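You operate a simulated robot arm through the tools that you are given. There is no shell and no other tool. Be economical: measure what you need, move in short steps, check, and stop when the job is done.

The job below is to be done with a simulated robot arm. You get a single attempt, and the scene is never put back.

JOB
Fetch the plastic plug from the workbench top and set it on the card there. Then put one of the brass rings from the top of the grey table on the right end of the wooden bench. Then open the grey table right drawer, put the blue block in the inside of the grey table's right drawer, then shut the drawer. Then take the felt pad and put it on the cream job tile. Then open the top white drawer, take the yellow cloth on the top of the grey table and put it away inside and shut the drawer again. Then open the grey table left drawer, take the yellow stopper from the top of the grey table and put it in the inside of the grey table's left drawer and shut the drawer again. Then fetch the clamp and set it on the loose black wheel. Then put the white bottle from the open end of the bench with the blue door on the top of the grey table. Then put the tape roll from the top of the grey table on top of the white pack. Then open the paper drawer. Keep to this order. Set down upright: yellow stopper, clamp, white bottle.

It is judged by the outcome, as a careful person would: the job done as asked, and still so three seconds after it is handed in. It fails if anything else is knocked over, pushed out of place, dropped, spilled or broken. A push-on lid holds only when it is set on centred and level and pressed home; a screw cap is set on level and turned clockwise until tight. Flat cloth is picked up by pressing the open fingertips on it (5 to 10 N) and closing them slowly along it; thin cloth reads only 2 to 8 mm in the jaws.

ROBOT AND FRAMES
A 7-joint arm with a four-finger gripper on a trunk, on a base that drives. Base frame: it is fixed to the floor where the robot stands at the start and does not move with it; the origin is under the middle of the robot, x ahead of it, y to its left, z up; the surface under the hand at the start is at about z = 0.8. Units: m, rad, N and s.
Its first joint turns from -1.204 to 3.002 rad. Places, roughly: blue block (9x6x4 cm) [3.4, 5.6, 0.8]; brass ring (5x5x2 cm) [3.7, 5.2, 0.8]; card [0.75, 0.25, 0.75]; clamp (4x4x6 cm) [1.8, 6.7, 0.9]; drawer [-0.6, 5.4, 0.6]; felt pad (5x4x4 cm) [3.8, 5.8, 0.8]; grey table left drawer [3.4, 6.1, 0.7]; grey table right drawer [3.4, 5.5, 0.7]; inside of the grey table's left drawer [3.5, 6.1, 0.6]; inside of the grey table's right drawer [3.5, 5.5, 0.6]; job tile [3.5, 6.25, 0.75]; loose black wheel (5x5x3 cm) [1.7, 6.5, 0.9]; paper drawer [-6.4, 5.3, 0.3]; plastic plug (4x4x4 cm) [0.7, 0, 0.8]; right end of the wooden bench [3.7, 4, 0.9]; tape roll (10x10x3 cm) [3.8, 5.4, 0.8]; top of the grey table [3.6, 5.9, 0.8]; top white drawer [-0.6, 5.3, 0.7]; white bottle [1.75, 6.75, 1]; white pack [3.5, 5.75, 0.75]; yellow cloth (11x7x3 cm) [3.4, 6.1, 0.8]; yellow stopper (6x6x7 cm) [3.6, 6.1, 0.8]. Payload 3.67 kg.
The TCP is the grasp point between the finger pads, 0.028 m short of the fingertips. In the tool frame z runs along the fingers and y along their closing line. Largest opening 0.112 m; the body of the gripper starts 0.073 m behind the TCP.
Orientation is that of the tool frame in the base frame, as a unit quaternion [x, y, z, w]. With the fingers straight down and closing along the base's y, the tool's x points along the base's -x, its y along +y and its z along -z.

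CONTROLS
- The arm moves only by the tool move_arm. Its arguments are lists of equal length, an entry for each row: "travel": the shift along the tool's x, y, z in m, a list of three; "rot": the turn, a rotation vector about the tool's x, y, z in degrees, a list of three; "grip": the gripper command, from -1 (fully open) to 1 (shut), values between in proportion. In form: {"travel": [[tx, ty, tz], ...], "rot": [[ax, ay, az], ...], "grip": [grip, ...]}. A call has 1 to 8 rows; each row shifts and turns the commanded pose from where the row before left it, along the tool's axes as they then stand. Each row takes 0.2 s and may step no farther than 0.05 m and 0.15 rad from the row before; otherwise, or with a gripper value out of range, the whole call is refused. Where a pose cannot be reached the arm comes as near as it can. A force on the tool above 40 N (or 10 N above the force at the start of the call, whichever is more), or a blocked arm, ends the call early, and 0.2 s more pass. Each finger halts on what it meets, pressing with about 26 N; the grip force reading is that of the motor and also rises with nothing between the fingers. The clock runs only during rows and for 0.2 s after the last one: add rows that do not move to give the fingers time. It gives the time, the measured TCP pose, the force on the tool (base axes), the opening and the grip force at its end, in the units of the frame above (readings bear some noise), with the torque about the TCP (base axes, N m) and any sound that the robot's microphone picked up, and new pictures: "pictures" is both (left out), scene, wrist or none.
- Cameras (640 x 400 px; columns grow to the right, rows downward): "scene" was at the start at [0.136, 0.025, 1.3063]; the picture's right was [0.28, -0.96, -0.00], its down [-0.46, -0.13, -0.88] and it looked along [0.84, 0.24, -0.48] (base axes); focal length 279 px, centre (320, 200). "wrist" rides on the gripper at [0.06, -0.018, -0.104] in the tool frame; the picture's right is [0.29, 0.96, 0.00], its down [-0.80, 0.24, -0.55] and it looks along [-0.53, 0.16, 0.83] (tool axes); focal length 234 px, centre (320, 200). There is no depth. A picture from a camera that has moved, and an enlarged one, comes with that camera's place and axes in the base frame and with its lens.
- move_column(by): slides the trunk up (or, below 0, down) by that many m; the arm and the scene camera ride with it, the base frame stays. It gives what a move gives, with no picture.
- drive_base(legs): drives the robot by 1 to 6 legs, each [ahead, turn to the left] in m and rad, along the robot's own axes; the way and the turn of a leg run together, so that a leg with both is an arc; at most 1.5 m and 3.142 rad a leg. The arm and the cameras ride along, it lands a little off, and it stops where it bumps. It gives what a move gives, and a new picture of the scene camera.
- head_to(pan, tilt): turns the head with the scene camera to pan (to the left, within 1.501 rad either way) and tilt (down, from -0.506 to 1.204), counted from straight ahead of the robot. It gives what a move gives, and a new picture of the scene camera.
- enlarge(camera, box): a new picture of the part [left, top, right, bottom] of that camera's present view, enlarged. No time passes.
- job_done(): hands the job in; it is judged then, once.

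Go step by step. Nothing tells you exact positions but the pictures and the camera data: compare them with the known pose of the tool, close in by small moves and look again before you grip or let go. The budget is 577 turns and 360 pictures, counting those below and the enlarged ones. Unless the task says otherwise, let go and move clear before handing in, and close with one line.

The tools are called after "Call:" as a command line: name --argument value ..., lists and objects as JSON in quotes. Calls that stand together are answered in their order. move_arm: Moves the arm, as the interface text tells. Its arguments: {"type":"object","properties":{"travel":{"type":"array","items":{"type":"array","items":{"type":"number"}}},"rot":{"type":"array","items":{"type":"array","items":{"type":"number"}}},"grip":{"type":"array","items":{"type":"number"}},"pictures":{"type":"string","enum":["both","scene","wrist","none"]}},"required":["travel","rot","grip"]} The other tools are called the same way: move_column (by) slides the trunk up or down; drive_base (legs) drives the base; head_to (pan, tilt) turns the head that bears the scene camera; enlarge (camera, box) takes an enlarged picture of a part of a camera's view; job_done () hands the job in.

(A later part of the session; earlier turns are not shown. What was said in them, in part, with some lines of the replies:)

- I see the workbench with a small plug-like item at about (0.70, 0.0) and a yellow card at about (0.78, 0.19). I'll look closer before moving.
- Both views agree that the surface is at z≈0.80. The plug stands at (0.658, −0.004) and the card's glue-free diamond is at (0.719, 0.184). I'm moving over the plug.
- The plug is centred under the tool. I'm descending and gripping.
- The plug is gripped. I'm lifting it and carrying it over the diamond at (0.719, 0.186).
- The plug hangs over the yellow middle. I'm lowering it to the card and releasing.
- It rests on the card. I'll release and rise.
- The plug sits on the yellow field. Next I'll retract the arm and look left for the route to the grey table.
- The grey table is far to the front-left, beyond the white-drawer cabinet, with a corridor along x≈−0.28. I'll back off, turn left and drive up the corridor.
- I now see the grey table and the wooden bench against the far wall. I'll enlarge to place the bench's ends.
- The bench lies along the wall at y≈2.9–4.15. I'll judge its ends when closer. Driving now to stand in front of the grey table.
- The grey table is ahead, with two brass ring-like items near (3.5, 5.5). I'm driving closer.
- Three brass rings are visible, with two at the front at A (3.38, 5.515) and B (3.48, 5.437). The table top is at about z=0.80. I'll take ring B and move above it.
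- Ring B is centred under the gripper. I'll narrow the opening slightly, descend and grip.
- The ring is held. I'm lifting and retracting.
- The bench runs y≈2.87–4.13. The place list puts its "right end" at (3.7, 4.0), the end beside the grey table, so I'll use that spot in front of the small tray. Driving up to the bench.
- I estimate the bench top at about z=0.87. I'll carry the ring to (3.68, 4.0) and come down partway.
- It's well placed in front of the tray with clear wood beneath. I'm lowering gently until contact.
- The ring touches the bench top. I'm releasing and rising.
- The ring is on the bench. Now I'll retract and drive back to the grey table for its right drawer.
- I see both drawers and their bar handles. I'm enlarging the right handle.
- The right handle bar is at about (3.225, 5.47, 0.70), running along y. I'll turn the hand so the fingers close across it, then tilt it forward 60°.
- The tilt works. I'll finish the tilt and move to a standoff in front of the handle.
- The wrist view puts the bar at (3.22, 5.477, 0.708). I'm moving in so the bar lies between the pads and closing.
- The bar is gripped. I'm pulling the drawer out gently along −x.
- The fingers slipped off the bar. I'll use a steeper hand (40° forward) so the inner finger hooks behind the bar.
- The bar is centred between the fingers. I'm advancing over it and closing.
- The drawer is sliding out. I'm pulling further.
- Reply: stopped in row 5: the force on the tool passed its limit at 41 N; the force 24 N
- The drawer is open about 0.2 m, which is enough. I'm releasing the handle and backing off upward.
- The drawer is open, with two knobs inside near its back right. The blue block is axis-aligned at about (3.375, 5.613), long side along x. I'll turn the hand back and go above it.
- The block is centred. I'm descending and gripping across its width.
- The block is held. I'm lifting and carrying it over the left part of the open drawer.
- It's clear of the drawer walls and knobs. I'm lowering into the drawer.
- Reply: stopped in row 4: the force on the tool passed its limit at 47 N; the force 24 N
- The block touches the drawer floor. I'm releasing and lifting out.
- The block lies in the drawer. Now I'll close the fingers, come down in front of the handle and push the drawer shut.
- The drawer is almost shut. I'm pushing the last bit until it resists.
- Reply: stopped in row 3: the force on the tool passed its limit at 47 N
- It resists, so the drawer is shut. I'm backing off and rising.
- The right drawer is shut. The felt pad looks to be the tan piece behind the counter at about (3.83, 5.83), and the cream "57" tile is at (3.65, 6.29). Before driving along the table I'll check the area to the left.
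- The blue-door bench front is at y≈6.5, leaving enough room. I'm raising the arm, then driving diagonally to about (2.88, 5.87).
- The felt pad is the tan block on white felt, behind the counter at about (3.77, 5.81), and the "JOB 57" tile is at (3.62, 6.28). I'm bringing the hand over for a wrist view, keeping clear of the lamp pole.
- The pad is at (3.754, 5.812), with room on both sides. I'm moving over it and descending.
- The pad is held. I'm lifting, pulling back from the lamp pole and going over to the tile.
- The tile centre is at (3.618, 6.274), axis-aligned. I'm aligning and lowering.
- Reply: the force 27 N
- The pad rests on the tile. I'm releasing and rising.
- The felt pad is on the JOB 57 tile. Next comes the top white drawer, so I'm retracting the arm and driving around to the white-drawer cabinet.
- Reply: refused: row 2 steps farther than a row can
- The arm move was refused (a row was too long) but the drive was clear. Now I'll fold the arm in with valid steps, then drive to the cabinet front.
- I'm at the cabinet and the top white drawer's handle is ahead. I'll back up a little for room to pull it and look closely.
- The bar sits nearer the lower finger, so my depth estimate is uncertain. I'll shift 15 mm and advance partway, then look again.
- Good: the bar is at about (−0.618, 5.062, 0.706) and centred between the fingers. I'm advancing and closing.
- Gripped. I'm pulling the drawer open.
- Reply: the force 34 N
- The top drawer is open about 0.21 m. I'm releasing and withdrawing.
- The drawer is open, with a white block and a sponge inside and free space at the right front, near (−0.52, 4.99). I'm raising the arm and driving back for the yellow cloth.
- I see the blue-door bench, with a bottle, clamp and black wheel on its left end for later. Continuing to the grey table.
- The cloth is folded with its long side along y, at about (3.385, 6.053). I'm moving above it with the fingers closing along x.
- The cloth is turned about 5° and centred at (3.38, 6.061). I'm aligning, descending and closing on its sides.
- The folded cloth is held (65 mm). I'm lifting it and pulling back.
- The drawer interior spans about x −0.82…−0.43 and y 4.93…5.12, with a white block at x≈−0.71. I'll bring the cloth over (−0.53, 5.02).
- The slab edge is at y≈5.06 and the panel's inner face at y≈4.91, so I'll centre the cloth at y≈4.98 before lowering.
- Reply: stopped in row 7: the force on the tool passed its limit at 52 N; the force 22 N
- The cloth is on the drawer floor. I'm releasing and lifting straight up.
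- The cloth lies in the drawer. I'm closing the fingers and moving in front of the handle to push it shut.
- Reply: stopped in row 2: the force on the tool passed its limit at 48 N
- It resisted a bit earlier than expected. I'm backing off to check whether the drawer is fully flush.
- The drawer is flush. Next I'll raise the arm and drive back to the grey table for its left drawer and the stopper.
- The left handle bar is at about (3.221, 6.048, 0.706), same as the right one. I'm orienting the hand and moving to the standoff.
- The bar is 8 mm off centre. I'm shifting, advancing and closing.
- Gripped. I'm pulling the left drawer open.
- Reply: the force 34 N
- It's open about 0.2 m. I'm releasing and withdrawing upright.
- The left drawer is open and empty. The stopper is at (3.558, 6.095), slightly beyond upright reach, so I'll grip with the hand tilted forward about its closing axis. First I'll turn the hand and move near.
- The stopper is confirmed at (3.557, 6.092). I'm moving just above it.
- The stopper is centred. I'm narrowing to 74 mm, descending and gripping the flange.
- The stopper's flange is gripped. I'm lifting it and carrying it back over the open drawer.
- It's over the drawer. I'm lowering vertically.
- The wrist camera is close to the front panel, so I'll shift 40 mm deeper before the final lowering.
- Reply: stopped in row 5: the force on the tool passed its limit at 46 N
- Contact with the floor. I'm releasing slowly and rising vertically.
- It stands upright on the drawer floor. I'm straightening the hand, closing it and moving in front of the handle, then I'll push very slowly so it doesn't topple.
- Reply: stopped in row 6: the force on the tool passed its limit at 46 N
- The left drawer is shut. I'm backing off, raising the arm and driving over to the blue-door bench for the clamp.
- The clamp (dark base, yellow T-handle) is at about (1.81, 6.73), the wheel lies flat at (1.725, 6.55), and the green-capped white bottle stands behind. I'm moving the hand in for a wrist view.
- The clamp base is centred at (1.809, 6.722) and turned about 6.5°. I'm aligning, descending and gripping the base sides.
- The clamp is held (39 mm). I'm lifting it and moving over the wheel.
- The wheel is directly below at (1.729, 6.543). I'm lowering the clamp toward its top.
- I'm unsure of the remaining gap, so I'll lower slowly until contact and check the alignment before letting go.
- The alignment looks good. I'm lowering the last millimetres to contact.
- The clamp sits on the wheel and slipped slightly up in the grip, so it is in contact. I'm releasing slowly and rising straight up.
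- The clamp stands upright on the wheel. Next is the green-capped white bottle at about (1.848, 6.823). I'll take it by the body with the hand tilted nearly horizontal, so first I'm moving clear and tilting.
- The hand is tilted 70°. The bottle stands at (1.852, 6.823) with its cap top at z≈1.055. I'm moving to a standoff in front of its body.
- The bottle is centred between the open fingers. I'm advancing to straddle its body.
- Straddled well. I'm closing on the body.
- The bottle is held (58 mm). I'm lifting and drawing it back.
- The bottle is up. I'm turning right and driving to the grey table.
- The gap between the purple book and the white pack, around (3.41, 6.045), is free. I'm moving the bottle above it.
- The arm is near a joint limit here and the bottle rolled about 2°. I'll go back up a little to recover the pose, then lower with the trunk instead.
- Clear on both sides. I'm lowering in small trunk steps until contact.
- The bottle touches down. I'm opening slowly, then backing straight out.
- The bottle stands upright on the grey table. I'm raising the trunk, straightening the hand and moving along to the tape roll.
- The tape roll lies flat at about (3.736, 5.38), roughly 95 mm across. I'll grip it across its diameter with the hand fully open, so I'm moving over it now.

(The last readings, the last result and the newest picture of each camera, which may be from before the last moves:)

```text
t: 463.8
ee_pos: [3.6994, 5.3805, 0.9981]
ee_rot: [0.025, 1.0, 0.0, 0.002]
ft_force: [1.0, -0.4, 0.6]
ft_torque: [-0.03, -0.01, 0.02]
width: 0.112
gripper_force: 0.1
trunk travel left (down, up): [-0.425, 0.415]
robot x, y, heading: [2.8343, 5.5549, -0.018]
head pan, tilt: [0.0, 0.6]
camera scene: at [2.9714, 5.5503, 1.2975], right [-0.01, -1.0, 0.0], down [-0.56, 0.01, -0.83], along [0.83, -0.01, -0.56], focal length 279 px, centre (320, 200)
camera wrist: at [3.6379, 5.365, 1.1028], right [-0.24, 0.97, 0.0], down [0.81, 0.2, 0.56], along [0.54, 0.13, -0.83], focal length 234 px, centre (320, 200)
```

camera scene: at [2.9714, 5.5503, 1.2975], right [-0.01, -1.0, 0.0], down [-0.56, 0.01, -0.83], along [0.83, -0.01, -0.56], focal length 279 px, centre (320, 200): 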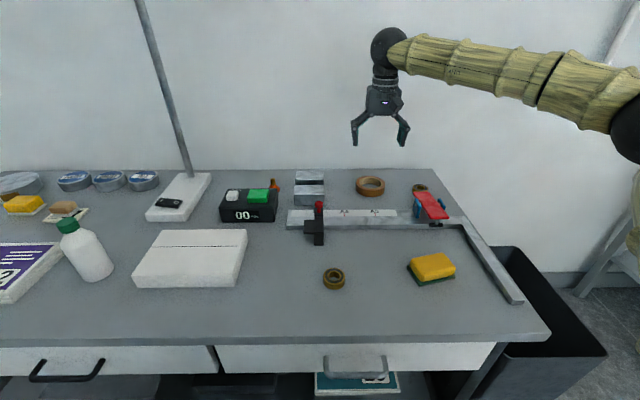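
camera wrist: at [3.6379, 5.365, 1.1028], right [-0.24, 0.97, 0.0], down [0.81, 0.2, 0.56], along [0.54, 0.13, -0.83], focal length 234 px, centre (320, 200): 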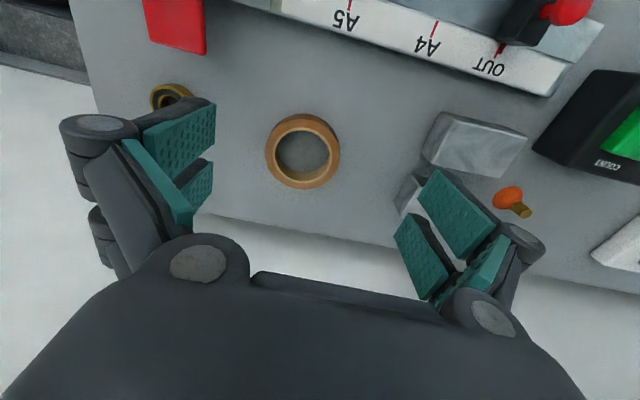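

The tape centre is refined to (3.748, 5.368), 92 mm across. I'm aligning and descending partway.

Call:
move_arm --travel '[[-0.0496, -0.002, 0], [0, -0.008, 0.04], [0, 0, 0.045], [0, 0, 0]]' --rot '[[0, 0, 0], [0, 0, 0], [0, 0, 0], [0, 0, 0]]' --grip '[-1, -1, -1, -1]' --pictures "wrist"

```text
t: 464.8
ee_pos: [3.7505, 5.3642, 0.9146]
ee_rot: [0.024, 1.0, 0.0, 0.001]
ft_force: [0.2, 0.2, 0.1]
ft_torque: [0.0, 0.03, 0.01]
width: 0.1121
gripper_force: 0.0
trunk travel left (down, up): [-0.425, 0.415]
robot x, y, heading: [2.837, 5.5528, -0.016]
head pan, tilt: [0.0, 0.6]
camera wrist: at [3.6891, 5.3486, 1.0192], right [-0.24, 0.97, 0.0], down [0.81, 0.2, 0.56], along [0.54, 0.13, -0.83], focal length 234 px, centre (320, 200)
```

wrist: 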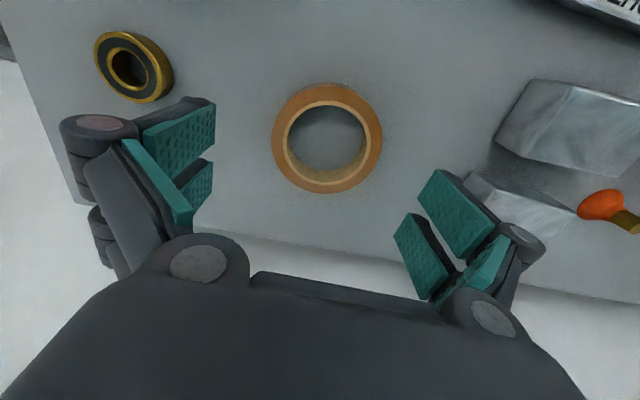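

Call:
move_arm --travel '[[0, 0.005, 0.03], [0, 0, 0.035], [0, 0, 0.017], [0, 0, 0], [0, 0, 0], [0, 0, 0]]' --rot '[[0, 0, 0], [0, 0, 0], [0, 0, 0], [0, 0, 0], [0, 0, 0], [0, 0, 0]]' --grip '[-1, -1, -1, -1, -0.7, -0.3]' --pictures "wrist"

```text
t: 466.2
ee_pos: [3.7509, 5.3717, 0.8332]
ee_rot: [0.025, 1.0, 0.0, 0.002]
ft_force: [0.6, 0.4, 0.8]
ft_torque: [0.01, 0.01, -0.01]
width: 0.0924
gripper_force: 26.4
trunk travel left (down, up): [-0.425, 0.415]
robot x, y, heading: [2.8319, 5.5526, -0.012]
head pan, tilt: [0.0, 0.6]
camera wrist: at [3.6893, 5.3555, 0.937], right [-0.24, 0.97, 0.0], down [0.81, 0.2, 0.56], along [0.54, 0.13, -0.83], focal length 234 px, centre (320, 200)
```

wrist: 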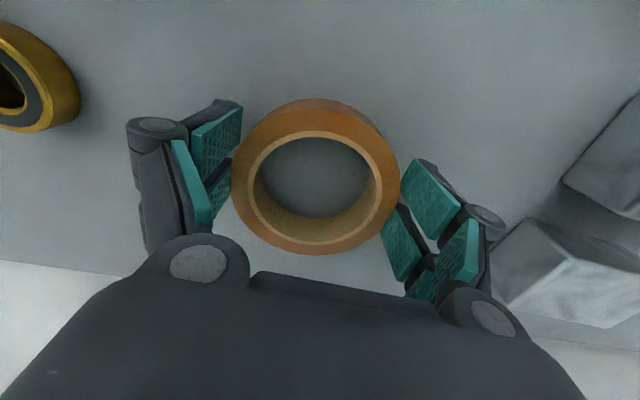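

The tape roll is held. I'm lifting and carrying it to the white pack, centred at about (3.427, 5.827).

Call:
move_arm --travel '[[0, 0, -0.03], [0, 0, -0.04], [0, 0, -0.04], [0, 0, -0.04], [0.0288, 0.0366, 0], [0.0288, 0.0366, 0], [0.0288, 0.0366, 0], [0.0288, 0.0366, 0]]' --rot '[[0, 0, 0], [0, 0, 0], [0, 0, 0], [0, 0, 0], [0, 0, 0], [0, 0, 0], [0, 0, 0], [0, 0, 0]]' --grip '[-0.3, -0.3, -0.3, -0.3, -0.3, -0.3, -0.3, -0.3]' --pictures "none"

Call:
move_arm --travel '[[0.0288, 0.0366, 0], [0.0288, 0.0366, 0], [0.0288, 0.0366, 0], [0.0288, 0.0366, 0], [0.0288, 0.0366, 0], [0.0288, 0.0366, 0], [0.0288, 0.0366, 0], [0, 0, 0]]' --rot '[[0, 0, 0], [0, 0, 0], [0, 0, 0], [0, 0, 0], [0, 0, 0], [0, 0, 0], [0, 0, 0], [0, 0, 0]]' --grip '[-0.3, -0.3, -0.3, -0.3, -0.3, -0.3, -0.3, -0.3]' --pictures "both"

```text
t: 468.0
ee_pos: [3.6422, 5.5228, 0.9841]
ee_rot: [0.025, 1.0, 0.0, 0.001]
ft_force: [-1.7, -0.5, 0.4]
ft_torque: [-0.03, -0.04, -0.01]
width: 0.0922
gripper_force: 26.3
trunk travel left (down, up): [-0.425, 0.415]
robot x, y, heading: [2.8341, 5.5544, -0.014]
head pan, tilt: [0.0, 0.6]
```

```text
t: 469.8
ee_pos: [3.4516, 5.7913, 0.9803]
ee_rot: [0.026, 1.0, 0.0, 0.002]
ft_force: [0.5, 1.3, 0.0]
ft_torque: [-0.01, -0.02, 0.01]
width: 0.0919
gripper_force: 26.2
trunk travel left (down, up): [-0.425, 0.415]
robot x, y, heading: [2.8359, 5.5523, -0.017]
head pan, tilt: [0.0, 0.6]
camera scene: at [2.972, 5.5498, 1.2973], right [-0.01, -1.0, 0.0], down [-0.57, 0.01, -0.82], along [0.82, -0.01, -0.57], focal length 279 px, centre (320, 200)
camera wrist: at [3.3916, 5.7762, 1.0848], right [-0.24, 0.97, 0.0], down [0.81, 0.2, 0.56], along [0.54, 0.13, -0.83], focal length 234 px, centre (320, 200)
```

scene: 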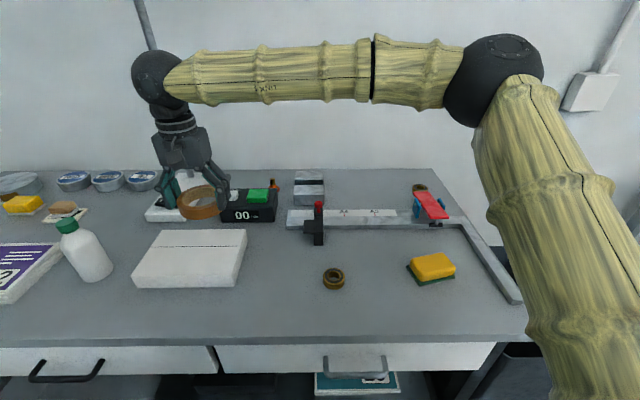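
wrist: 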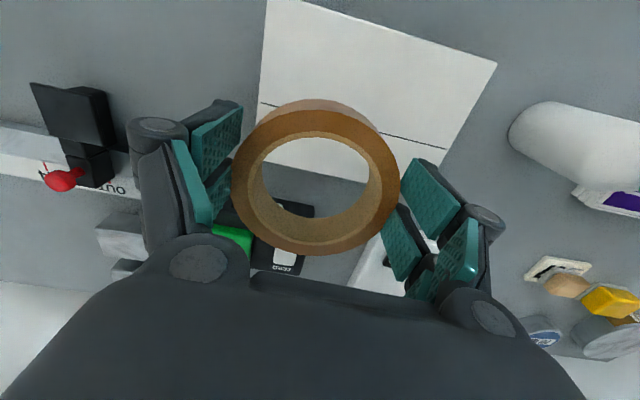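

The pack's centre is (3.436, 5.829). I'm aligning and lowering.

Call:
move_arm --travel '[[0.0184, 0.036, 0], [0, 0, 0.04], [0, 0, 0.035], [0, 0, 0]]' --rot '[[0, 0, 0], [0, 0, 0], [0, 0, 0], [0, 0, 0]]' --grip '[-0.3, -0.3, -0.3, -0.3]' --pictures "both"

```text
t: 470.8
ee_pos: [3.436, 5.8291, 0.9024]
ee_rot: [0.025, 1.0, 0.0, 0.002]
ft_force: [0.2, -0.3, -0.2]
ft_torque: [-0.01, 0.01, -0.01]
width: 0.0921
gripper_force: 26.1
trunk travel left (down, up): [-0.425, 0.415]
robot x, y, heading: [2.838, 5.5543, -0.013]
head pan, tilt: [0.0, 0.6]
camera scene: at [2.9718, 5.5503, 1.2974], right [-0.01, -1.0, 0.0], down [-0.56, 0.01, -0.82], along [0.82, -0.01, -0.57], focal length 279 px, centre (320, 200)
camera wrist: at [3.3743, 5.8117, 1.0065], right [-0.24, 0.97, 0.0], down [0.81, 0.2, 0.56], along [0.54, 0.13, -0.83], focal length 234 px, centre (320, 200)
```

scene: 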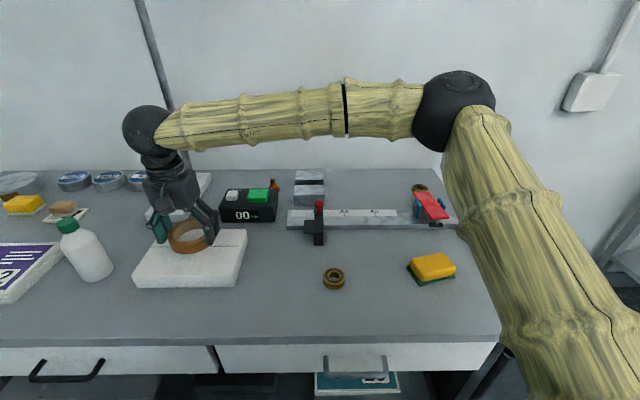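
wrist: 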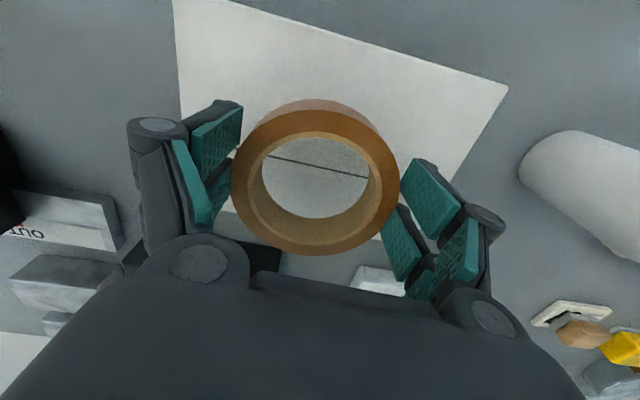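

Call:
move_arm --travel '[[0, 0, 0.012], [0, 0, 0.006], [0, 0, 0.004], [0, 0, 0.004], [0, 0, 0.004], [0, 0, 0.004], [0, 0, 0.004]]' --rot '[[0, 0, 0], [0, 0, 0], [0, 0, 0], [0, 0, 0], [0, 0, 0], [0, 0, 0], [0, 0, 0]]' --grip '[-0.3, -0.3, -0.3, -0.3, -0.3, -0.3, -0.3]' --pictures "none"

```text
t: 472.4
ee_pos: [3.4369, 5.8266, 0.8697]
ee_rot: [0.025, 1.0, 0.001, 0.003]
ft_force: [-0.8, -3.7, 16.5]
ft_torque: [-0.1, -0.23, -0.25]
width: 0.0928
gripper_force: 25.8
trunk travel left (down, up): [-0.425, 0.415]
robot x, y, heading: [2.8334, 5.5525, -0.02]
head pan, tilt: [0.0, 0.6]
```

The tape rests on the pack. I'm releasing and rising.

Call:
move_arm --travel '[[0, 0, -0.001], [0, 0, 0], [0, 0, 0], [0, 0, -0.03], [0, 0, -0.05], [0, 0, -0.05], [0, 0, -0.05], [0, 0, -0.05]]' --rot '[[0, 0, 0], [0, 0, 0], [0, 0, 0], [0, 0, 0], [0, 0, 0], [0, 0, 0], [0, 0, 0], [0, 0, 0]]' --grip '[-0.6, -1, -1, -1, -1, -1, -1, -1]' --pictures "both"

```text
t: 474.2
ee_pos: [3.4354, 5.8262, 1.1018]
ee_rot: [0.024, 1.0, 0.0, 0.002]
ft_force: [0.8, -0.3, 0.9]
ft_torque: [0.02, 0.0, 0.02]
width: 0.1122
gripper_force: 0.0
trunk travel left (down, up): [-0.425, 0.415]
robot x, y, heading: [2.8343, 5.5505, -0.013]
head pan, tilt: [0.0, 0.6]
camera scene: at [2.9713, 5.5501, 1.2973], right [-0.01, -1.0, 0.0], down [-0.56, 0.01, -0.83], along [0.83, -0.01, -0.56], focal length 279 px, centre (320, 200)
camera wrist: at [3.3756, 5.8109, 1.2057], right [-0.24, 0.97, 0.0], down [0.81, 0.2, 0.56], along [0.54, 0.13, -0.83], focal length 234 px, centre (320, 200)
```

scene: 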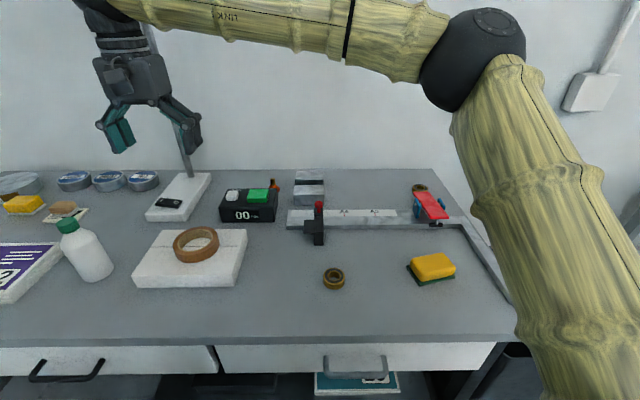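
wrist: 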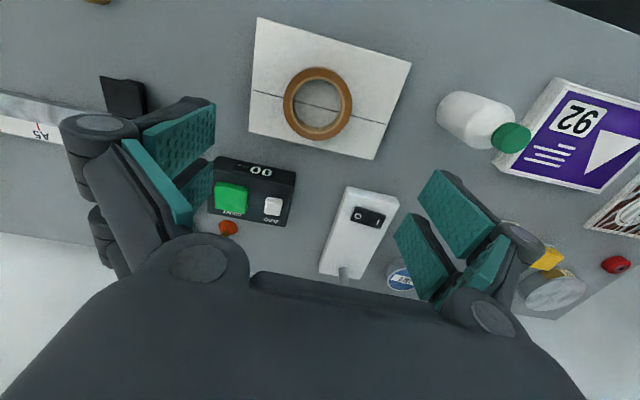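

The tape is on the white pack. The last job is the paper drawer, far to the west at about (−6.4, 5.3, 0.3). I'm folding the arm and driving to the aisle.

Call:
move_arm --travel '[[0.033, -0.03, -0.01], [0.033, -0.03, 0], [0.033, -0.03, 0], [0.033, -0.03, 0], [0.02, -0.02, 0]]' --rot '[[0, 0, 0], [0, 0, 0], [0, 0, 0], [0, 0, 0], [0, 0, 0]]' --grip '[-0.8, -0.4, -0.2, -0.2, -0.2]' --pictures "none"

Call:
drive_base --legs '[[-0.55, 0], [0, -1.555], [1.3, 0], [0, -1.571]]'

Call:
head_to --pan 0 --tilt 0.2

```text
t: 475.4
ee_pos: [3.2755, 5.6949, 1.109]
ee_rot: [0.025, 1.0, 0.0, 0.002]
ft_force: [-0.4, 0.6, -0.2]
ft_torque: [0.01, 0.01, 0.02]
width: 0.0672
gripper_force: 0.1
trunk travel left (down, up): [-0.425, 0.415]
robot x, y, heading: [2.8352, 5.5512, -0.01]
head pan, tilt: [0.0, 0.6]
```

```text
t: 492.3
ee_pos: [1.8543, 4.0911, 1.1095]
ee_rot: [1.0, -0.001, -0.002, -0.001]
ft_force: [-0.5, -0.1, 0.5]
ft_torque: [-0.03, 0.02, -0.01]
width: 0.067
gripper_force: 0.1
trunk travel left (down, up): [-0.425, 0.415]
robot x, y, heading: [2.2866, 4.256, -3.108]
head pan, tilt: [0.0, 0.6]
camera scene: at [2.1495, 4.2506, 1.2974], right [-0.03, 1.0, 0.0], down [0.56, 0.02, -0.82], along [-0.82, -0.03, -0.57], focal length 279 px, centre (320, 200)
```

scene: 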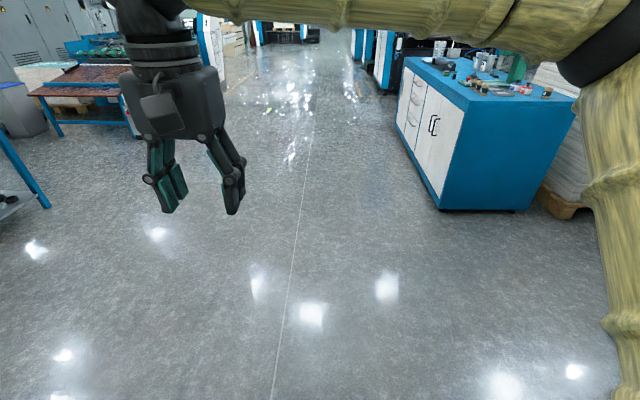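

```text
t: 493.1
ee_pos: [1.8541, 4.0911, 1.1089]
ee_rot: [1.0, -0.001, -0.002, 0.0]
ft_force: [-0.7, 0.4, 0.1]
ft_torque: [0.0, 0.01, -0.02]
width: 0.0669
gripper_force: 0.0
trunk travel left (down, up): [-0.425, 0.415]
robot x, y, heading: [2.2912, 4.2543, -3.107]
head pan, tilt: [0.0, 0.201]
camera scene: at [2.1447, 4.2502, 1.3341], right [-0.03, 1.0, 0.0], down [0.2, 0.01, -0.98], along [-0.98, -0.03, -0.2], focal length 279 px, centre (320, 200)
```

scene: 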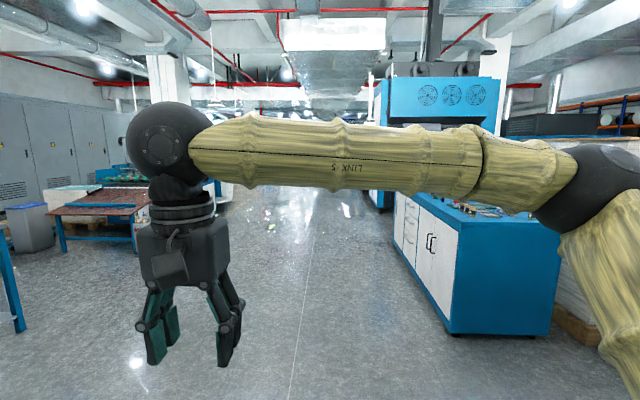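

Call:
drive_base --legs '[[0, -0.01], [1.5, 0], [1.5, 0], [0.8, 0]]'

Call:
head_to --pan -0.5 --tilt 0.3

```text
t: 511.9
ee_pos: [-1.9527, 3.8934, 1.1094]
ee_rot: [1.0, 0.022, -0.001, -0.001]
ft_force: [-0.2, 0.1, -0.1]
ft_torque: [0.0, -0.04, 0.0]
width: 0.0673
gripper_force: 0.2
trunk travel left (down, up): [-0.425, 0.415]
robot x, y, heading: [-1.5271, 4.0737, -3.061]
head pan, tilt: [0.0, 0.201]
camera scene: at [-1.6704, 4.0664, 1.3341], right [-0.08, 1.0, 0.0], down [0.2, 0.02, -0.98], along [-0.98, -0.08, -0.2], focal length 279 px, centre (320, 200)
```

scene: 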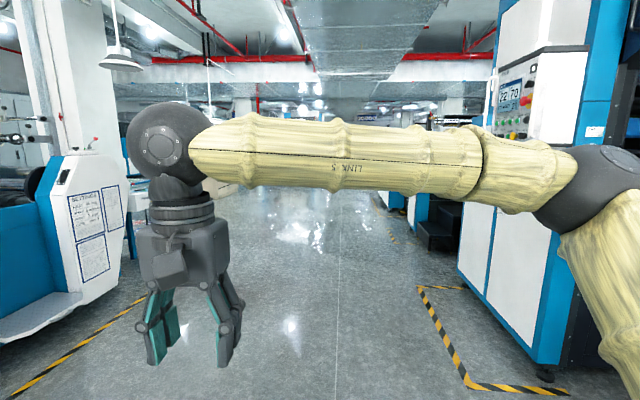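

```text
t: 512.8
ee_pos: [-1.9514, 3.8948, 1.1092]
ee_rot: [1.0, 0.023, -0.002, 0.0]
ft_force: [-1.0, 0.1, 0.4]
ft_torque: [0.01, 0.0, 0.02]
width: 0.0672
gripper_force: 0.0
trunk travel left (down, up): [-0.425, 0.415]
robot x, y, heading: [-1.5237, 4.0798, -3.057]
head pan, tilt: [-0.499, 0.3]
camera scene: at [-1.6626, 4.1117, 1.3249], right [0.41, 0.91, 0.0], down [0.27, -0.12, -0.96], along [-0.87, 0.39, -0.3], focal length 279 px, centre (320, 200)
```

scene: 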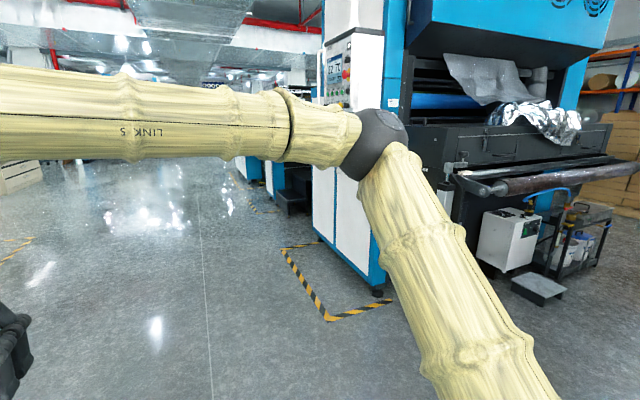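

Call:
drive_base --legs '[[0, -0.1], [1.5, 0], [1.5, 0]]'

Call:
head_to --pan -0.6 --tilt 0.35

```text
t: 527.8
ee_pos: [-4.9674, 3.9523, 1.11]
ee_rot: [1.0, -0.026, -0.002, 0.0]
ft_force: [0.3, 0.0, 0.1]
ft_torque: [-0.01, 0.02, 0.01]
width: 0.0672
gripper_force: 0.2
trunk travel left (down, up): [-0.425, 0.415]
robot x, y, heading: [-4.5319, 4.0935, 3.126]
head pan, tilt: [-0.499, 0.3]
camera scene: at [-4.6591, 4.141, 1.3248], right [0.49, 0.87, 0.0], down [0.26, -0.15, -0.96], along [-0.83, 0.47, -0.3], focal length 279 px, centre (320, 200)
```

scene: 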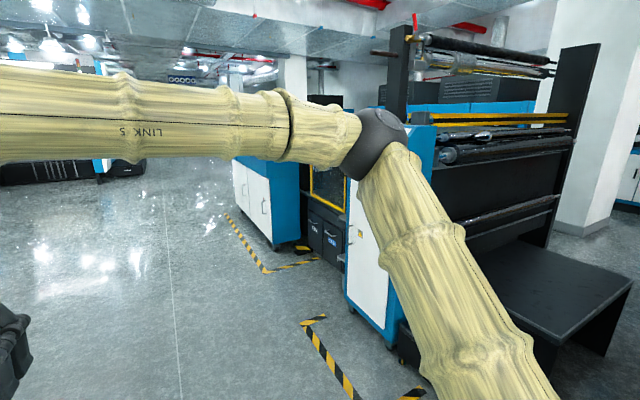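

```text
t: 528.5
ee_pos: [-4.968, 3.9517, 1.1089]
ee_rot: [1.0, -0.026, -0.002, 0.0]
ft_force: [-1.0, 0.2, -0.2]
ft_torque: [0.0, -0.05, 0.02]
width: 0.0671
gripper_force: 0.0
trunk travel left (down, up): [-0.425, 0.415]
robot x, y, heading: [-4.5218, 4.0915, 3.125]
head pan, tilt: [-0.6, 0.351]
camera scene: at [-4.6537, 4.1487, 1.3201], right [0.58, 0.82, 0.0], down [0.28, -0.2, -0.94], along [-0.77, 0.54, -0.34], focal length 279 px, centre (320, 200)
```

scene: 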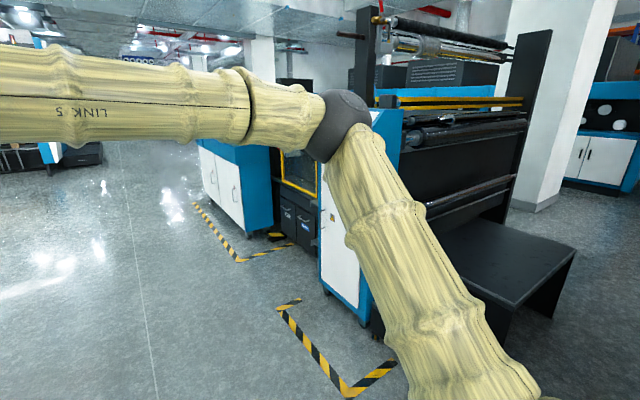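

Call:
enlarge --camera "scene" --box '[240, 160, 352, 250]'

```text
4.44 times, centred on (296, 205) of scene
camera zoom: at [-4.6537, 4.1487, 1.3201], right [0.58, 0.82, 0.0], down [0.28, -0.2, -0.94], along [-0.77, 0.54, -0.34], focal length 1241 px, centre (427, 178)
```

zoom: 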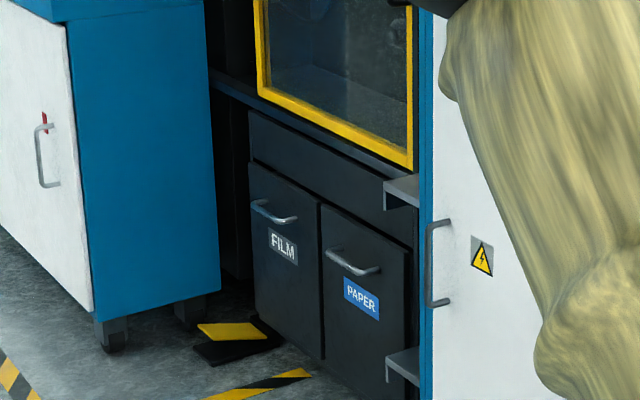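

The PAPER drawer (right of FILM) faces the aisle, with a bar handle. I'm driving in front of it.

Call:
drive_base --legs '[[0, 0.015], [1.5, 0], [0.4, 0], [0, -1.571]]'

Call:
head_to --pan 0 --tilt 0.6

```text
t: 542.2
ee_pos: [-6.571, 4.5312, 1.1092]
ee_rot: [-0.689, 0.725, 0.001, 0.002]
ft_force: [0.4, 0.1, 0.2]
ft_torque: [0.0, 0.02, -0.01]
width: 0.0673
gripper_force: 0.0
trunk travel left (down, up): [-0.425, 0.415]
robot x, y, heading: [-6.4301, 4.0897, 1.554]
head pan, tilt: [-0.6, 0.351]
camera scene: at [-6.3754, 4.214, 1.3201], right [0.82, -0.58, 0.0], down [-0.2, -0.28, -0.94], along [0.54, 0.77, -0.34], focal length 279 px, centre (320, 200)
```

scene: 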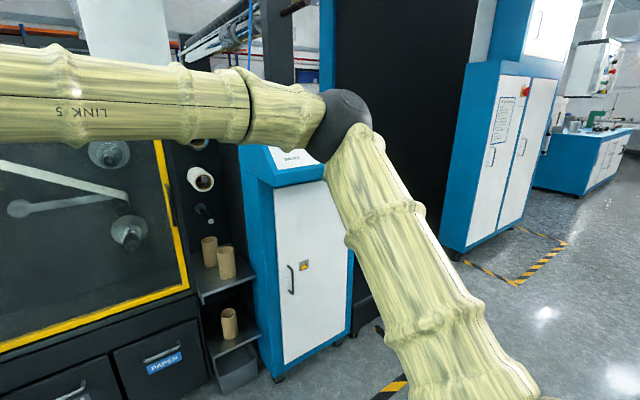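

```text
t: 543.2
ee_pos: [-6.5717, 4.5298, 1.1089]
ee_rot: [-0.689, 0.725, 0.002, 0.001]
ft_force: [-0.3, -0.8, -0.5]
ft_torque: [-0.02, -0.01, -0.01]
width: 0.0673
gripper_force: 0.1
trunk travel left (down, up): [-0.425, 0.415]
robot x, y, heading: [-6.4286, 4.0871, 1.555]
head pan, tilt: [0.0, 0.6]
camera scene: at [-6.428, 4.2263, 1.2974], right [1.0, -0.02, 0.0], down [-0.01, -0.56, -0.83], along [0.01, 0.83, -0.56], focal length 279 px, centre (320, 200)
```

scene: 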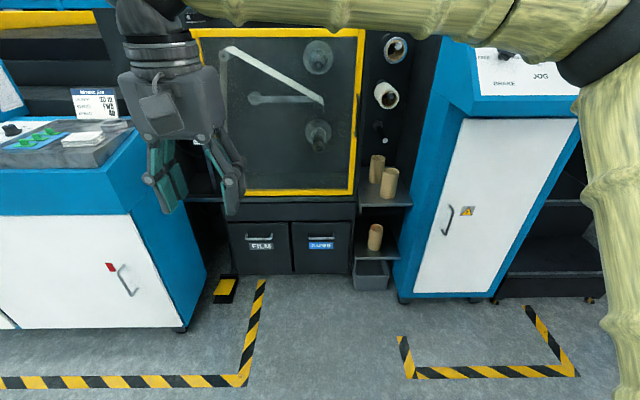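

The paper drawer's bar handle is at about (−6.41, 5.29, 0.35). I'll drive up so it lies about 0.67 m ahead, lower the trunk by 0.35 m and repeat the handle approach.

Call:
drive_base --legs '[[0.5, 0.016]]'

Call:
enlarge --camera "scene" --box '[240, 240, 400, 360]'

Call:
move_column --by -0.35

Call:
head_to --pan 0 --tilt 0.6

```text
t: 546.1
ee_pos: [-6.5757, 5.0229, 1.109]
ee_rot: [-0.695, 0.719, 0.0, 0.0]
ft_force: [0.5, -0.3, 0.7]
ft_torque: [-0.01, 0.03, 0.01]
width: 0.0673
gripper_force: 0.1
trunk travel left (down, up): [-0.425, 0.415]
robot x, y, heading: [-6.4283, 4.5819, 1.573]
head pan, tilt: [0.0, 0.6]
camera scene: at [-6.4278, 4.722, 1.2973], right [1.0, 0.0, 0.0], down [0.0, -0.57, -0.82], along [0.0, 0.82, -0.57], focal length 279 px, centre (320, 200)
```

scene: 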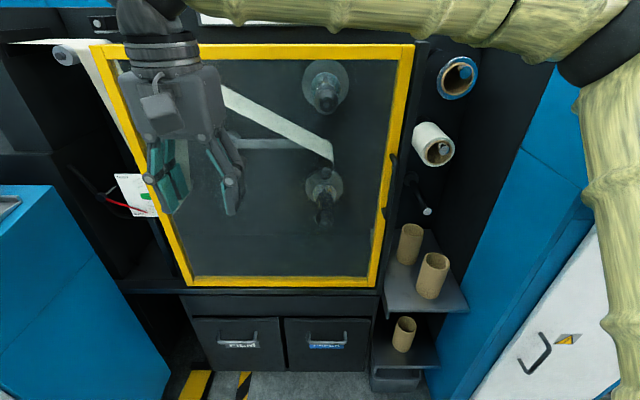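

```text
3.33 times, centred on (320, 300) of scene
camera zoom: at [-6.4278, 4.722, 1.2973], right [1.0, 0.0, 0.0], down [0.0, -0.57, -0.82], along [0.0, 0.82, -0.57], focal length 930 px, centre (320, -133)
```

zoom: 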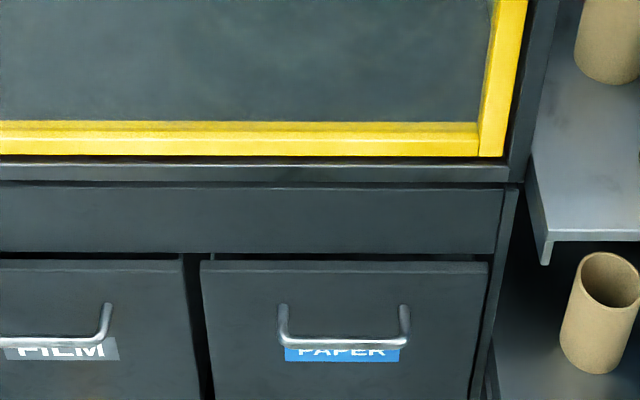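

```text
t: 549.5
ee_pos: [-6.5759, 5.0226, 0.7587]
ee_rot: [-0.695, 0.719, 0.002, 0.001]
ft_force: [0.1, 0.3, 0.0]
ft_torque: [0.04, 0.01, -0.01]
width: 0.0673
gripper_force: 0.1
trunk travel left (down, up): [-0.075, 0.765]
robot x, y, heading: [-6.4261, 4.5813, 1.578]
head pan, tilt: [0.0, 0.6]
```

```text
t: 550.1
ee_pos: [-6.5771, 5.022, 0.7589]
ee_rot: [-0.695, 0.719, 0.0, 0.002]
ft_force: [0.0, 0.5, -0.5]
ft_torque: [0.02, 0.02, -0.02]
width: 0.0671
gripper_force: 0.0
trunk travel left (down, up): [-0.075, 0.765]
robot x, y, heading: [-6.4239, 4.5831, 1.574]
head pan, tilt: [0.0, 0.6]
camera scene: at [-6.4279, 4.7214, 0.9474], right [1.0, 0.0, 0.0], down [0.0, -0.57, -0.82], along [0.0, 0.82, -0.57], focal length 279 px, centre (320, 200)
```

scene: 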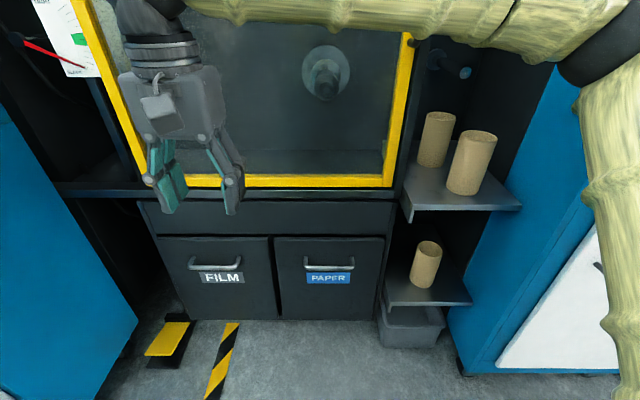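

Triangulated with the trunk move, the handle bar is at (−6.404, 5.20, 0.419). I'll back up 0.1 m for pulling room and orient the hand.

Call:
drive_base --legs '[[-0.1, 0]]'

Call:
move_arm --travel '[[0, 0, 0], [0, 0, 0], [0, 0, 0], [0, 0, 0], [0, 0, 0], [0, 0, 0], [0, 0, 0], [0, 0, 0]]' --rot '[[0, 0, 8], [0, 0, 8], [0, 0, 8], [0, 0, 8], [0, 0, 8], [0, 0, 8], [0, 0, 8], [0, 0, 8]]' --grip '[0, 0.3, 0.3, 0.3, 0.3, 0.3, 0.3, 0.3]' --pictures "none"

```text
t: 551.3
ee_pos: [-6.5759, 4.9206, 0.7588]
ee_rot: [-0.696, 0.718, 0.001, 0.001]
ft_force: [0.1, -0.2, -0.7]
ft_torque: [-0.03, 0.0, -0.01]
width: 0.0673
gripper_force: 0.0
trunk travel left (down, up): [-0.075, 0.765]
robot x, y, heading: [-6.4251, 4.4797, 1.576]
head pan, tilt: [0.0, 0.6]
camera scene: at [-6.4275, 4.6202, 0.9474], right [1.0, 0.0, 0.0], down [0.0, -0.57, -0.82], along [0.0, 0.82, -0.57], focal length 279 px, centre (320, 200)
```

scene: 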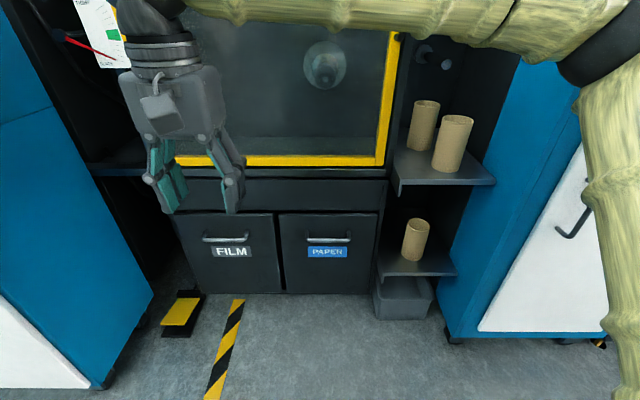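

```text
t: 553.1
ee_pos: [-6.5752, 4.9219, 0.7581]
ee_rot: [-0.208, 0.978, 0.001, 0.0]
ft_force: [-0.2, -0.4, 0.5]
ft_torque: [-0.01, 0.0, 0.03]
width: 0.0393
gripper_force: 0.2
trunk travel left (down, up): [-0.075, 0.765]
robot x, y, heading: [-6.428, 4.4815, 1.579]
head pan, tilt: [0.0, 0.6]
```

Call:
move_arm --travel '[[0, 0, 0], [0, 0, 0], [0, 0, 0], [0, 0, 0], [0, 0, 0], [0, 0, 0], [0, 0, 0], [0, 0, 0]]' --rot '[[0, 0, 8], [0, 0, 8], [0, 0, 8], [-8, 0, 0], [-8, 0, 0], [-8, 0, 0], [-8, 0, 0], [-8, 0, 0]]' --grip '[0.3, 0.3, 0.3, 0.3, 0.3, 0.3, 0.3, 0.3]' --pictures "none"

Call:
move_arm --travel '[[-0.021, -0.0006, 0.0411], [-0.021, -0.0006, 0.0411], [-0.021, -0.0006, 0.0411], [-0.021, -0.0006, 0.0411], [-0.021, -0.0006, 0.0411], [-0.021, -0.0006, 0.0411], [-0.021, -0.0006, 0.0411], [-0.021, -0.0006, 0.0411]]' --rot '[[0, 0, 0], [0, 0, 0], [0, 0, 0], [0, 0, 0], [0, 0, 0], [0, 0, 0], [0, 0, 0], [0, 0, 0]]' --grip '[0.3, 0.3, 0.3, 0.3, 0.3, 0.3, 0.3, 0.3]' --pictures "both"

```text
t: 554.9
ee_pos: [-6.5758, 4.9215, 0.7588]
ee_rot: [-0.001, 0.939, 0.344, 0.0]
ft_force: [0.7, 0.1, -0.2]
ft_torque: [0.05, 0.03, 0.01]
width: 0.0393
gripper_force: 0.1
trunk travel left (down, up): [-0.075, 0.765]
robot x, y, heading: [-6.4241, 4.4843, 1.579]
head pan, tilt: [0.0, 0.6]
```

```text
t: 556.7
ee_pos: [-6.4082, 5.1279, 0.5071]
ee_rot: [0.0, 0.939, 0.344, -0.001]
ft_force: [0.6, 0.5, 0.4]
ft_torque: [0.01, -0.04, 0.04]
width: 0.0392
gripper_force: 0.2
trunk travel left (down, up): [-0.075, 0.765]
robot x, y, heading: [-6.4236, 4.4822, 1.574]
head pan, tilt: [0.0, 0.6]
camera scene: at [-6.4276, 4.6197, 0.9474], right [1.0, 0.0, 0.0], down [0.0, -0.56, -0.83], along [0.0, 0.83, -0.56], focal length 279 px, centre (320, 200)
camera wrist: at [-6.469, 5.0456, 0.5747], right [-0.29, 0.73, 0.62], down [0.8, -0.17, 0.58], along [0.53, 0.66, -0.53], focal length 234 px, centre (320, 200)
```

scene: 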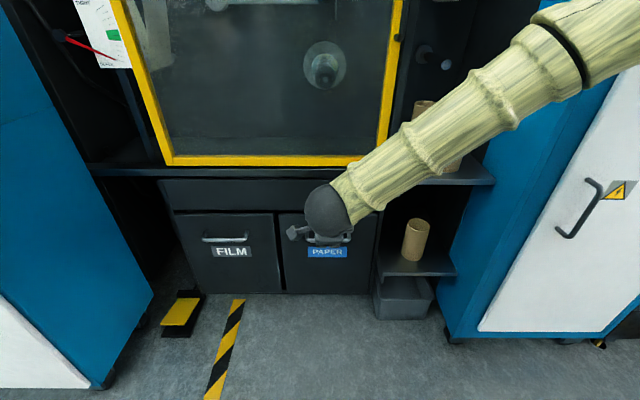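
wrist: 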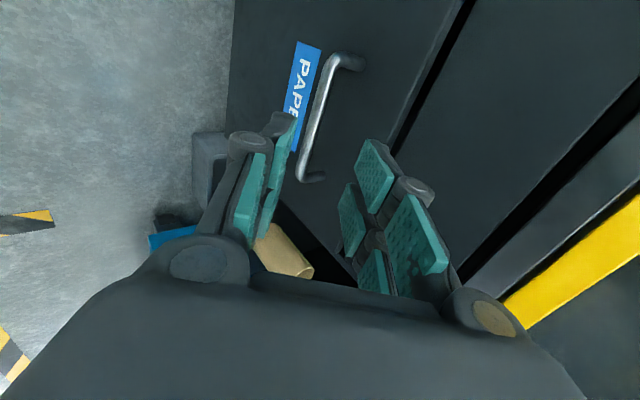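

The bar is centred between the fingers, about 0.11 m ahead. I'm advancing and closing.

Call:
move_arm --travel '[[0, 0, 0.035], [0, 0, 0.035], [0, 0, 0.03], [0, 0, 0], [0, 0, 0], [0, 0, 0]]' --rot '[[0, 0, 0], [0, 0, 0], [0, 0, 0], [0, 0, 0], [0, 0, 0], [0, 0, 0]]' --grip '[0.2, 0.2, 0.2, 0.2, 0.8, 1.0]' --pictures "wrist"

```text
t: 558.1
ee_pos: [-6.4086, 5.1924, 0.4249]
ee_rot: [-0.001, 0.941, 0.34, -0.001]
ft_force: [-0.2, -31.5, -23.8]
ft_torque: [-0.76, 0.96, -1.55]
width: 0.012
gripper_force: 44.5
trunk travel left (down, up): [-0.075, 0.765]
robot x, y, heading: [-6.4246, 4.4855, 1.573]
head pan, tilt: [0.0, 0.6]
camera wrist: at [-6.4684, 5.1104, 0.4931], right [-0.29, 0.74, 0.61], down [0.8, -0.17, 0.58], along [0.53, 0.66, -0.54], focal length 234 px, centre (320, 200)
```

wrist: 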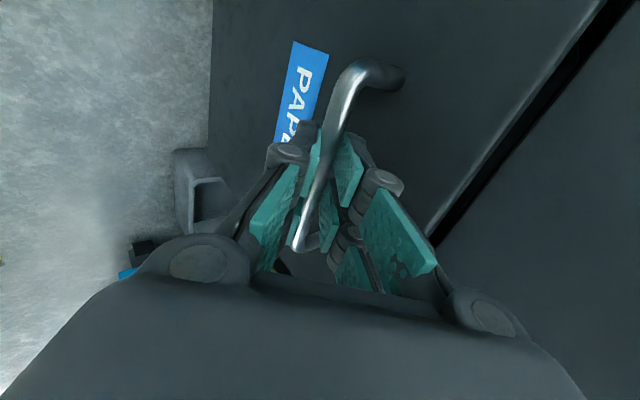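

Gripped. I'm pulling the paper drawer open.

Call:
move_arm --travel '[[0, -0.0077, -0.0064], [0, -0.0231, -0.0192], [0, -0.0231, -0.0192], [0, -0.0231, -0.0192], [0, -0.0231, -0.0192], [0, -0.0231, -0.0192], [0, 0, 0]]' --rot '[[0, 0, 0], [0, 0, 0], [0, 0, 0], [0, 0, 0], [0, 0, 0], [0, 0, 0], [0, 0, 0]]' --grip '[1, 1, 1, 1, 1, 1, 1]' --pictures "both"

```text
t: 559.4
ee_pos: [-6.4082, 5.0571, 0.427]
ee_rot: [0.0, 0.941, 0.34, -0.002]
ft_force: [-3.4, -0.1, -23.5]
ft_torque: [-0.31, 1.44, -0.76]
width: 0.0119
gripper_force: 45.6
trunk travel left (down, up): [-0.075, 0.765]
robot x, y, heading: [-6.426, 4.4834, 1.57]
head pan, tilt: [0.0, 0.6]
stopped in row 6: the force on the tool passed its limit at 50 N (the readings are from after the stop); the commanded pose is now the measured one
camera scene: at [-6.4274, 4.6213, 0.9478], right [1.0, 0.0, 0.0], down [0.0, -0.57, -0.82], along [0.0, 0.82, -0.57], focal length 279 px, centre (320, 200)
camera wrist: at [-6.4682, 4.9753, 0.4953], right [-0.29, 0.74, 0.61], down [0.8, -0.17, 0.58], along [0.53, 0.66, -0.54], focal length 234 px, centre (320, 200)
```

scene: 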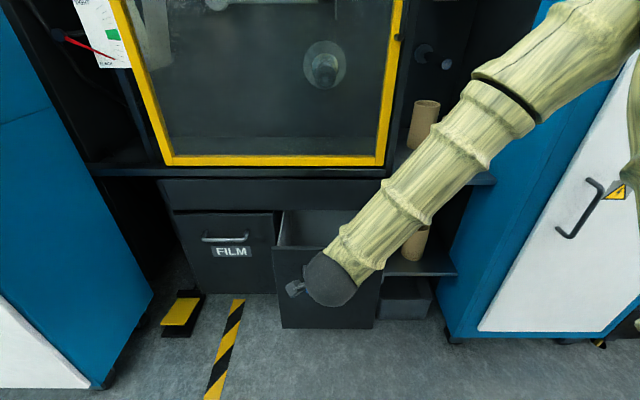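
wrist: 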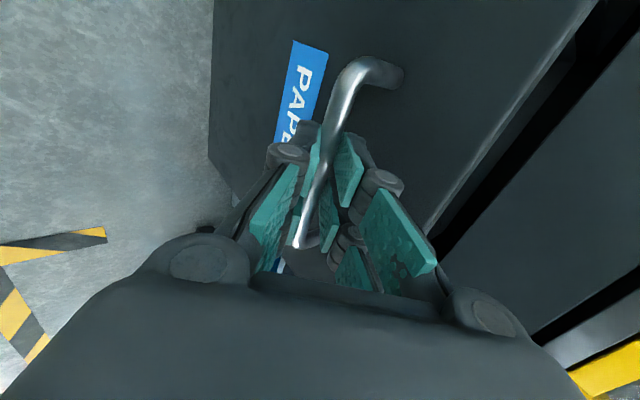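

It opened about 0.135 m before a force stop. I'll ease the vertical load and try pulling further.

Call:
move_arm --travel '[[0, -0.0026, 0.003], [0, -0.0077, -0.0064], [0, -0.0154, -0.0128], [0, -0.0154, -0.0128], [0, -0.0154, -0.0128], [0, 0, 0]]' --rot '[[0, 0, 0], [0, 0, 0], [0, 0, 0], [0, 0, 0], [0, 0, 0], [0, 0, 0]]' --grip '[1, 1, 1, 1, 1, 1]' --pictures "none"

```text
t: 560.5
ee_pos: [-6.4102, 5.0143, 0.4264]
ee_rot: [0.005, 0.938, 0.345, 0.003]
ft_force: [3.5, 1.7, 12.8]
ft_torque: [0.21, 0.2, -0.87]
width: 0.0119
gripper_force: 45.3
out of reach, approached as far as the arm can: row 4, 5
trunk travel left (down, up): [-0.075, 0.765]
robot x, y, heading: [-6.4259, 4.4803, 1.573]
head pan, tilt: [0.0, 0.6]
stopped in row 5: the force on the tool passed its limit at 46 N (the readings are from after the stop); the commanded pose is now the measured one
```

The arm is at its reach limit with about 0.18 m open. I'll draw it a bit further by backing the base while holding on.

Call:
drive_base --legs '[[-0.05, 0]]'

```text
t: 561.4
ee_pos: [-6.4098, 4.9614, 0.4262]
ee_rot: [0.003, 0.939, 0.345, 0.003]
ft_force: [-0.9, 1.1, 22.7]
ft_torque: [0.38, 0.53, -0.79]
width: 0.0115
gripper_force: 45.0
trunk travel left (down, up): [-0.075, 0.765]
robot x, y, heading: [-6.4282, 4.4313, 1.572]
head pan, tilt: [0.0, 0.6]
camera scene: at [-6.4271, 4.5674, 0.9477], right [1.0, 0.0, 0.0], down [0.0, -0.56, -0.83], along [0.0, 0.83, -0.56], focal length 279 px, centre (320, 200)
```

scene: 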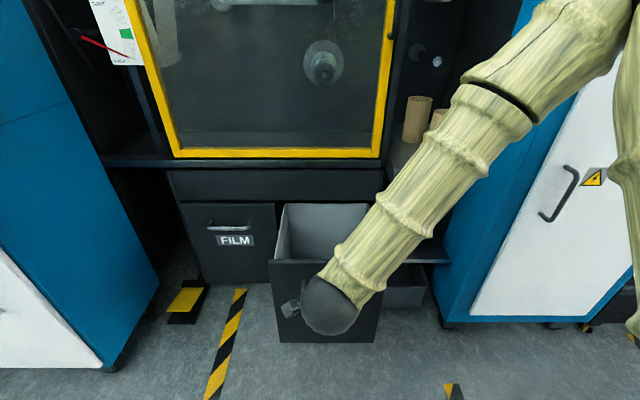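

Call:
drive_base --legs '[[-0.04, 0]]'

```text
t: 562.3
ee_pos: [-6.4111, 4.9222, 0.4264]
ee_rot: [0.005, 0.939, 0.345, 0.002]
ft_force: [-1.9, 1.1, 12.9]
ft_torque: [0.21, 0.57, -0.67]
width: 0.0116
gripper_force: 44.8
trunk travel left (down, up): [-0.075, 0.765]
robot x, y, heading: [-6.4275, 4.3904, 1.567]
head pan, tilt: [0.0, 0.6]
camera scene: at [-6.4271, 4.528, 0.9475], right [1.0, 0.0, 0.0], down [0.0, -0.56, -0.83], along [0.0, 0.83, -0.56], focal length 279 px, centre (320, 200)
```

scene: 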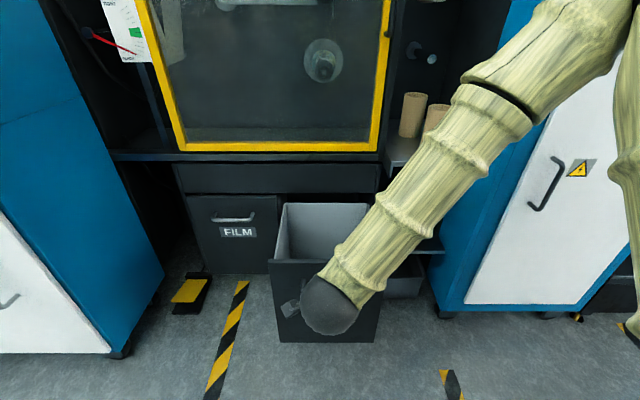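

The drawer is open about 0.27 m. I'm releasing and withdrawing clear.

Call:
move_arm --travel '[[0, 0, 0], [0, 0, 0], [0, 0, 0], [0, 0, -0.03], [0, 0, -0.04], [0, 0, -0.04]]' --rot '[[0, 0, 0], [0, 0, 0], [0, 0, 0], [0, 0, 0], [0, 0, 0], [0, 0, 0]]' --grip '[0.5, 0.2, 0.2, 0.2, 0.2, 0.2]' --pictures "wrist"

```text
t: 563.7
ee_pos: [-6.4436, 4.8951, 0.5128]
ee_rot: [0.004, 0.939, 0.344, 0.002]
ft_force: [0.1, 0.2, -0.1]
ft_torque: [-0.04, -0.03, -0.02]
width: 0.0448
gripper_force: 0.0
out of reach, approached as far as the arm can: row 4, 5, 6
trunk travel left (down, up): [-0.075, 0.765]
robot x, y, heading: [-6.4249, 4.3915, 1.57]
head pan, tilt: [0.0, 0.6]
camera wrist: at [-6.5045, 4.8123, 0.5817], right [-0.28, 0.73, 0.62], down [0.79, -0.18, 0.58], along [0.54, 0.65, -0.53], focal length 234 px, centre (320, 200)
```

wrist: 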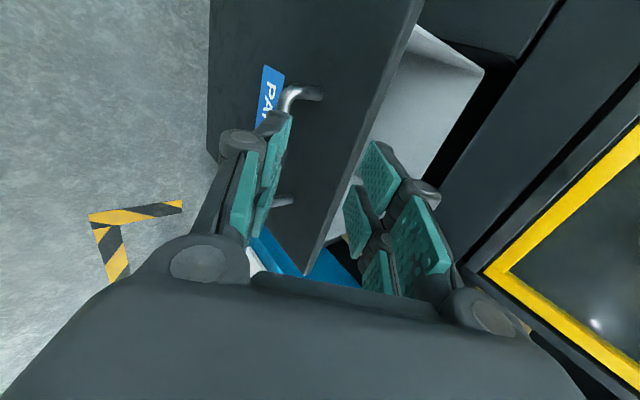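

I'm off the handle. I'm raising the trunk to get well clear and checking the result.

Call:
move_column --by 0.3

Call:
drive_base --legs '[[-0.25, 0]]'

```text
t: 566.7
ee_pos: [-6.443, 4.8928, 0.8135]
ee_rot: [0.004, 0.939, 0.344, 0.003]
ft_force: [-0.1, 0.1, 0.2]
ft_torque: [0.01, 0.01, 0.0]
width: 0.0449
gripper_force: 0.1
trunk travel left (down, up): [-0.375, 0.465]
robot x, y, heading: [-6.4293, 4.3908, 1.567]
head pan, tilt: [0.0, 0.6]
```

```text
t: 568.5
ee_pos: [-6.4448, 4.6447, 0.8131]
ee_rot: [0.004, 0.939, 0.345, 0.003]
ft_force: [-1.1, 0.3, 0.2]
ft_torque: [0.0, 0.01, -0.02]
width: 0.0447
gripper_force: 0.0
trunk travel left (down, up): [-0.375, 0.465]
robot x, y, heading: [-6.4296, 4.1392, 1.572]
head pan, tilt: [0.0, 0.6]
camera scene: at [-6.4269, 4.2789, 1.2475], right [1.0, 0.0, 0.0], down [0.0, -0.56, -0.83], along [0.0, 0.83, -0.56], focal length 279 px, centre (320, 200)
```

scene: 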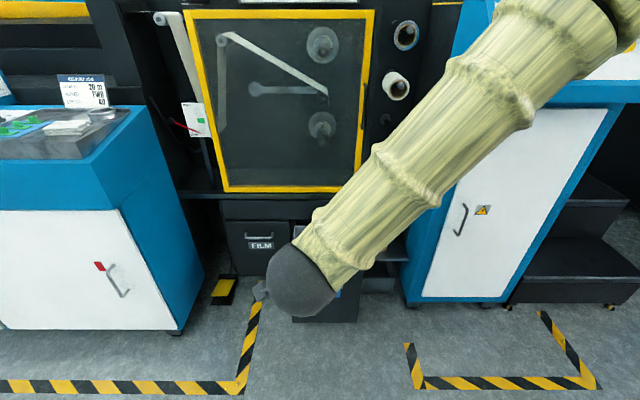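

The paper drawer stands open with the handle released, and the hand is clear. All the earlier placements were checked as they were made, so I'm handing in.

Call:
job_done

```text
The job is handed in.
```

I did all ten tasks in the order you gave and handed the job in. One choice to know about: I put the brass ring on the end of the wooden bench beside the grey table. That is where the place list puts the "right end", but facing the bench it looks like the left end.
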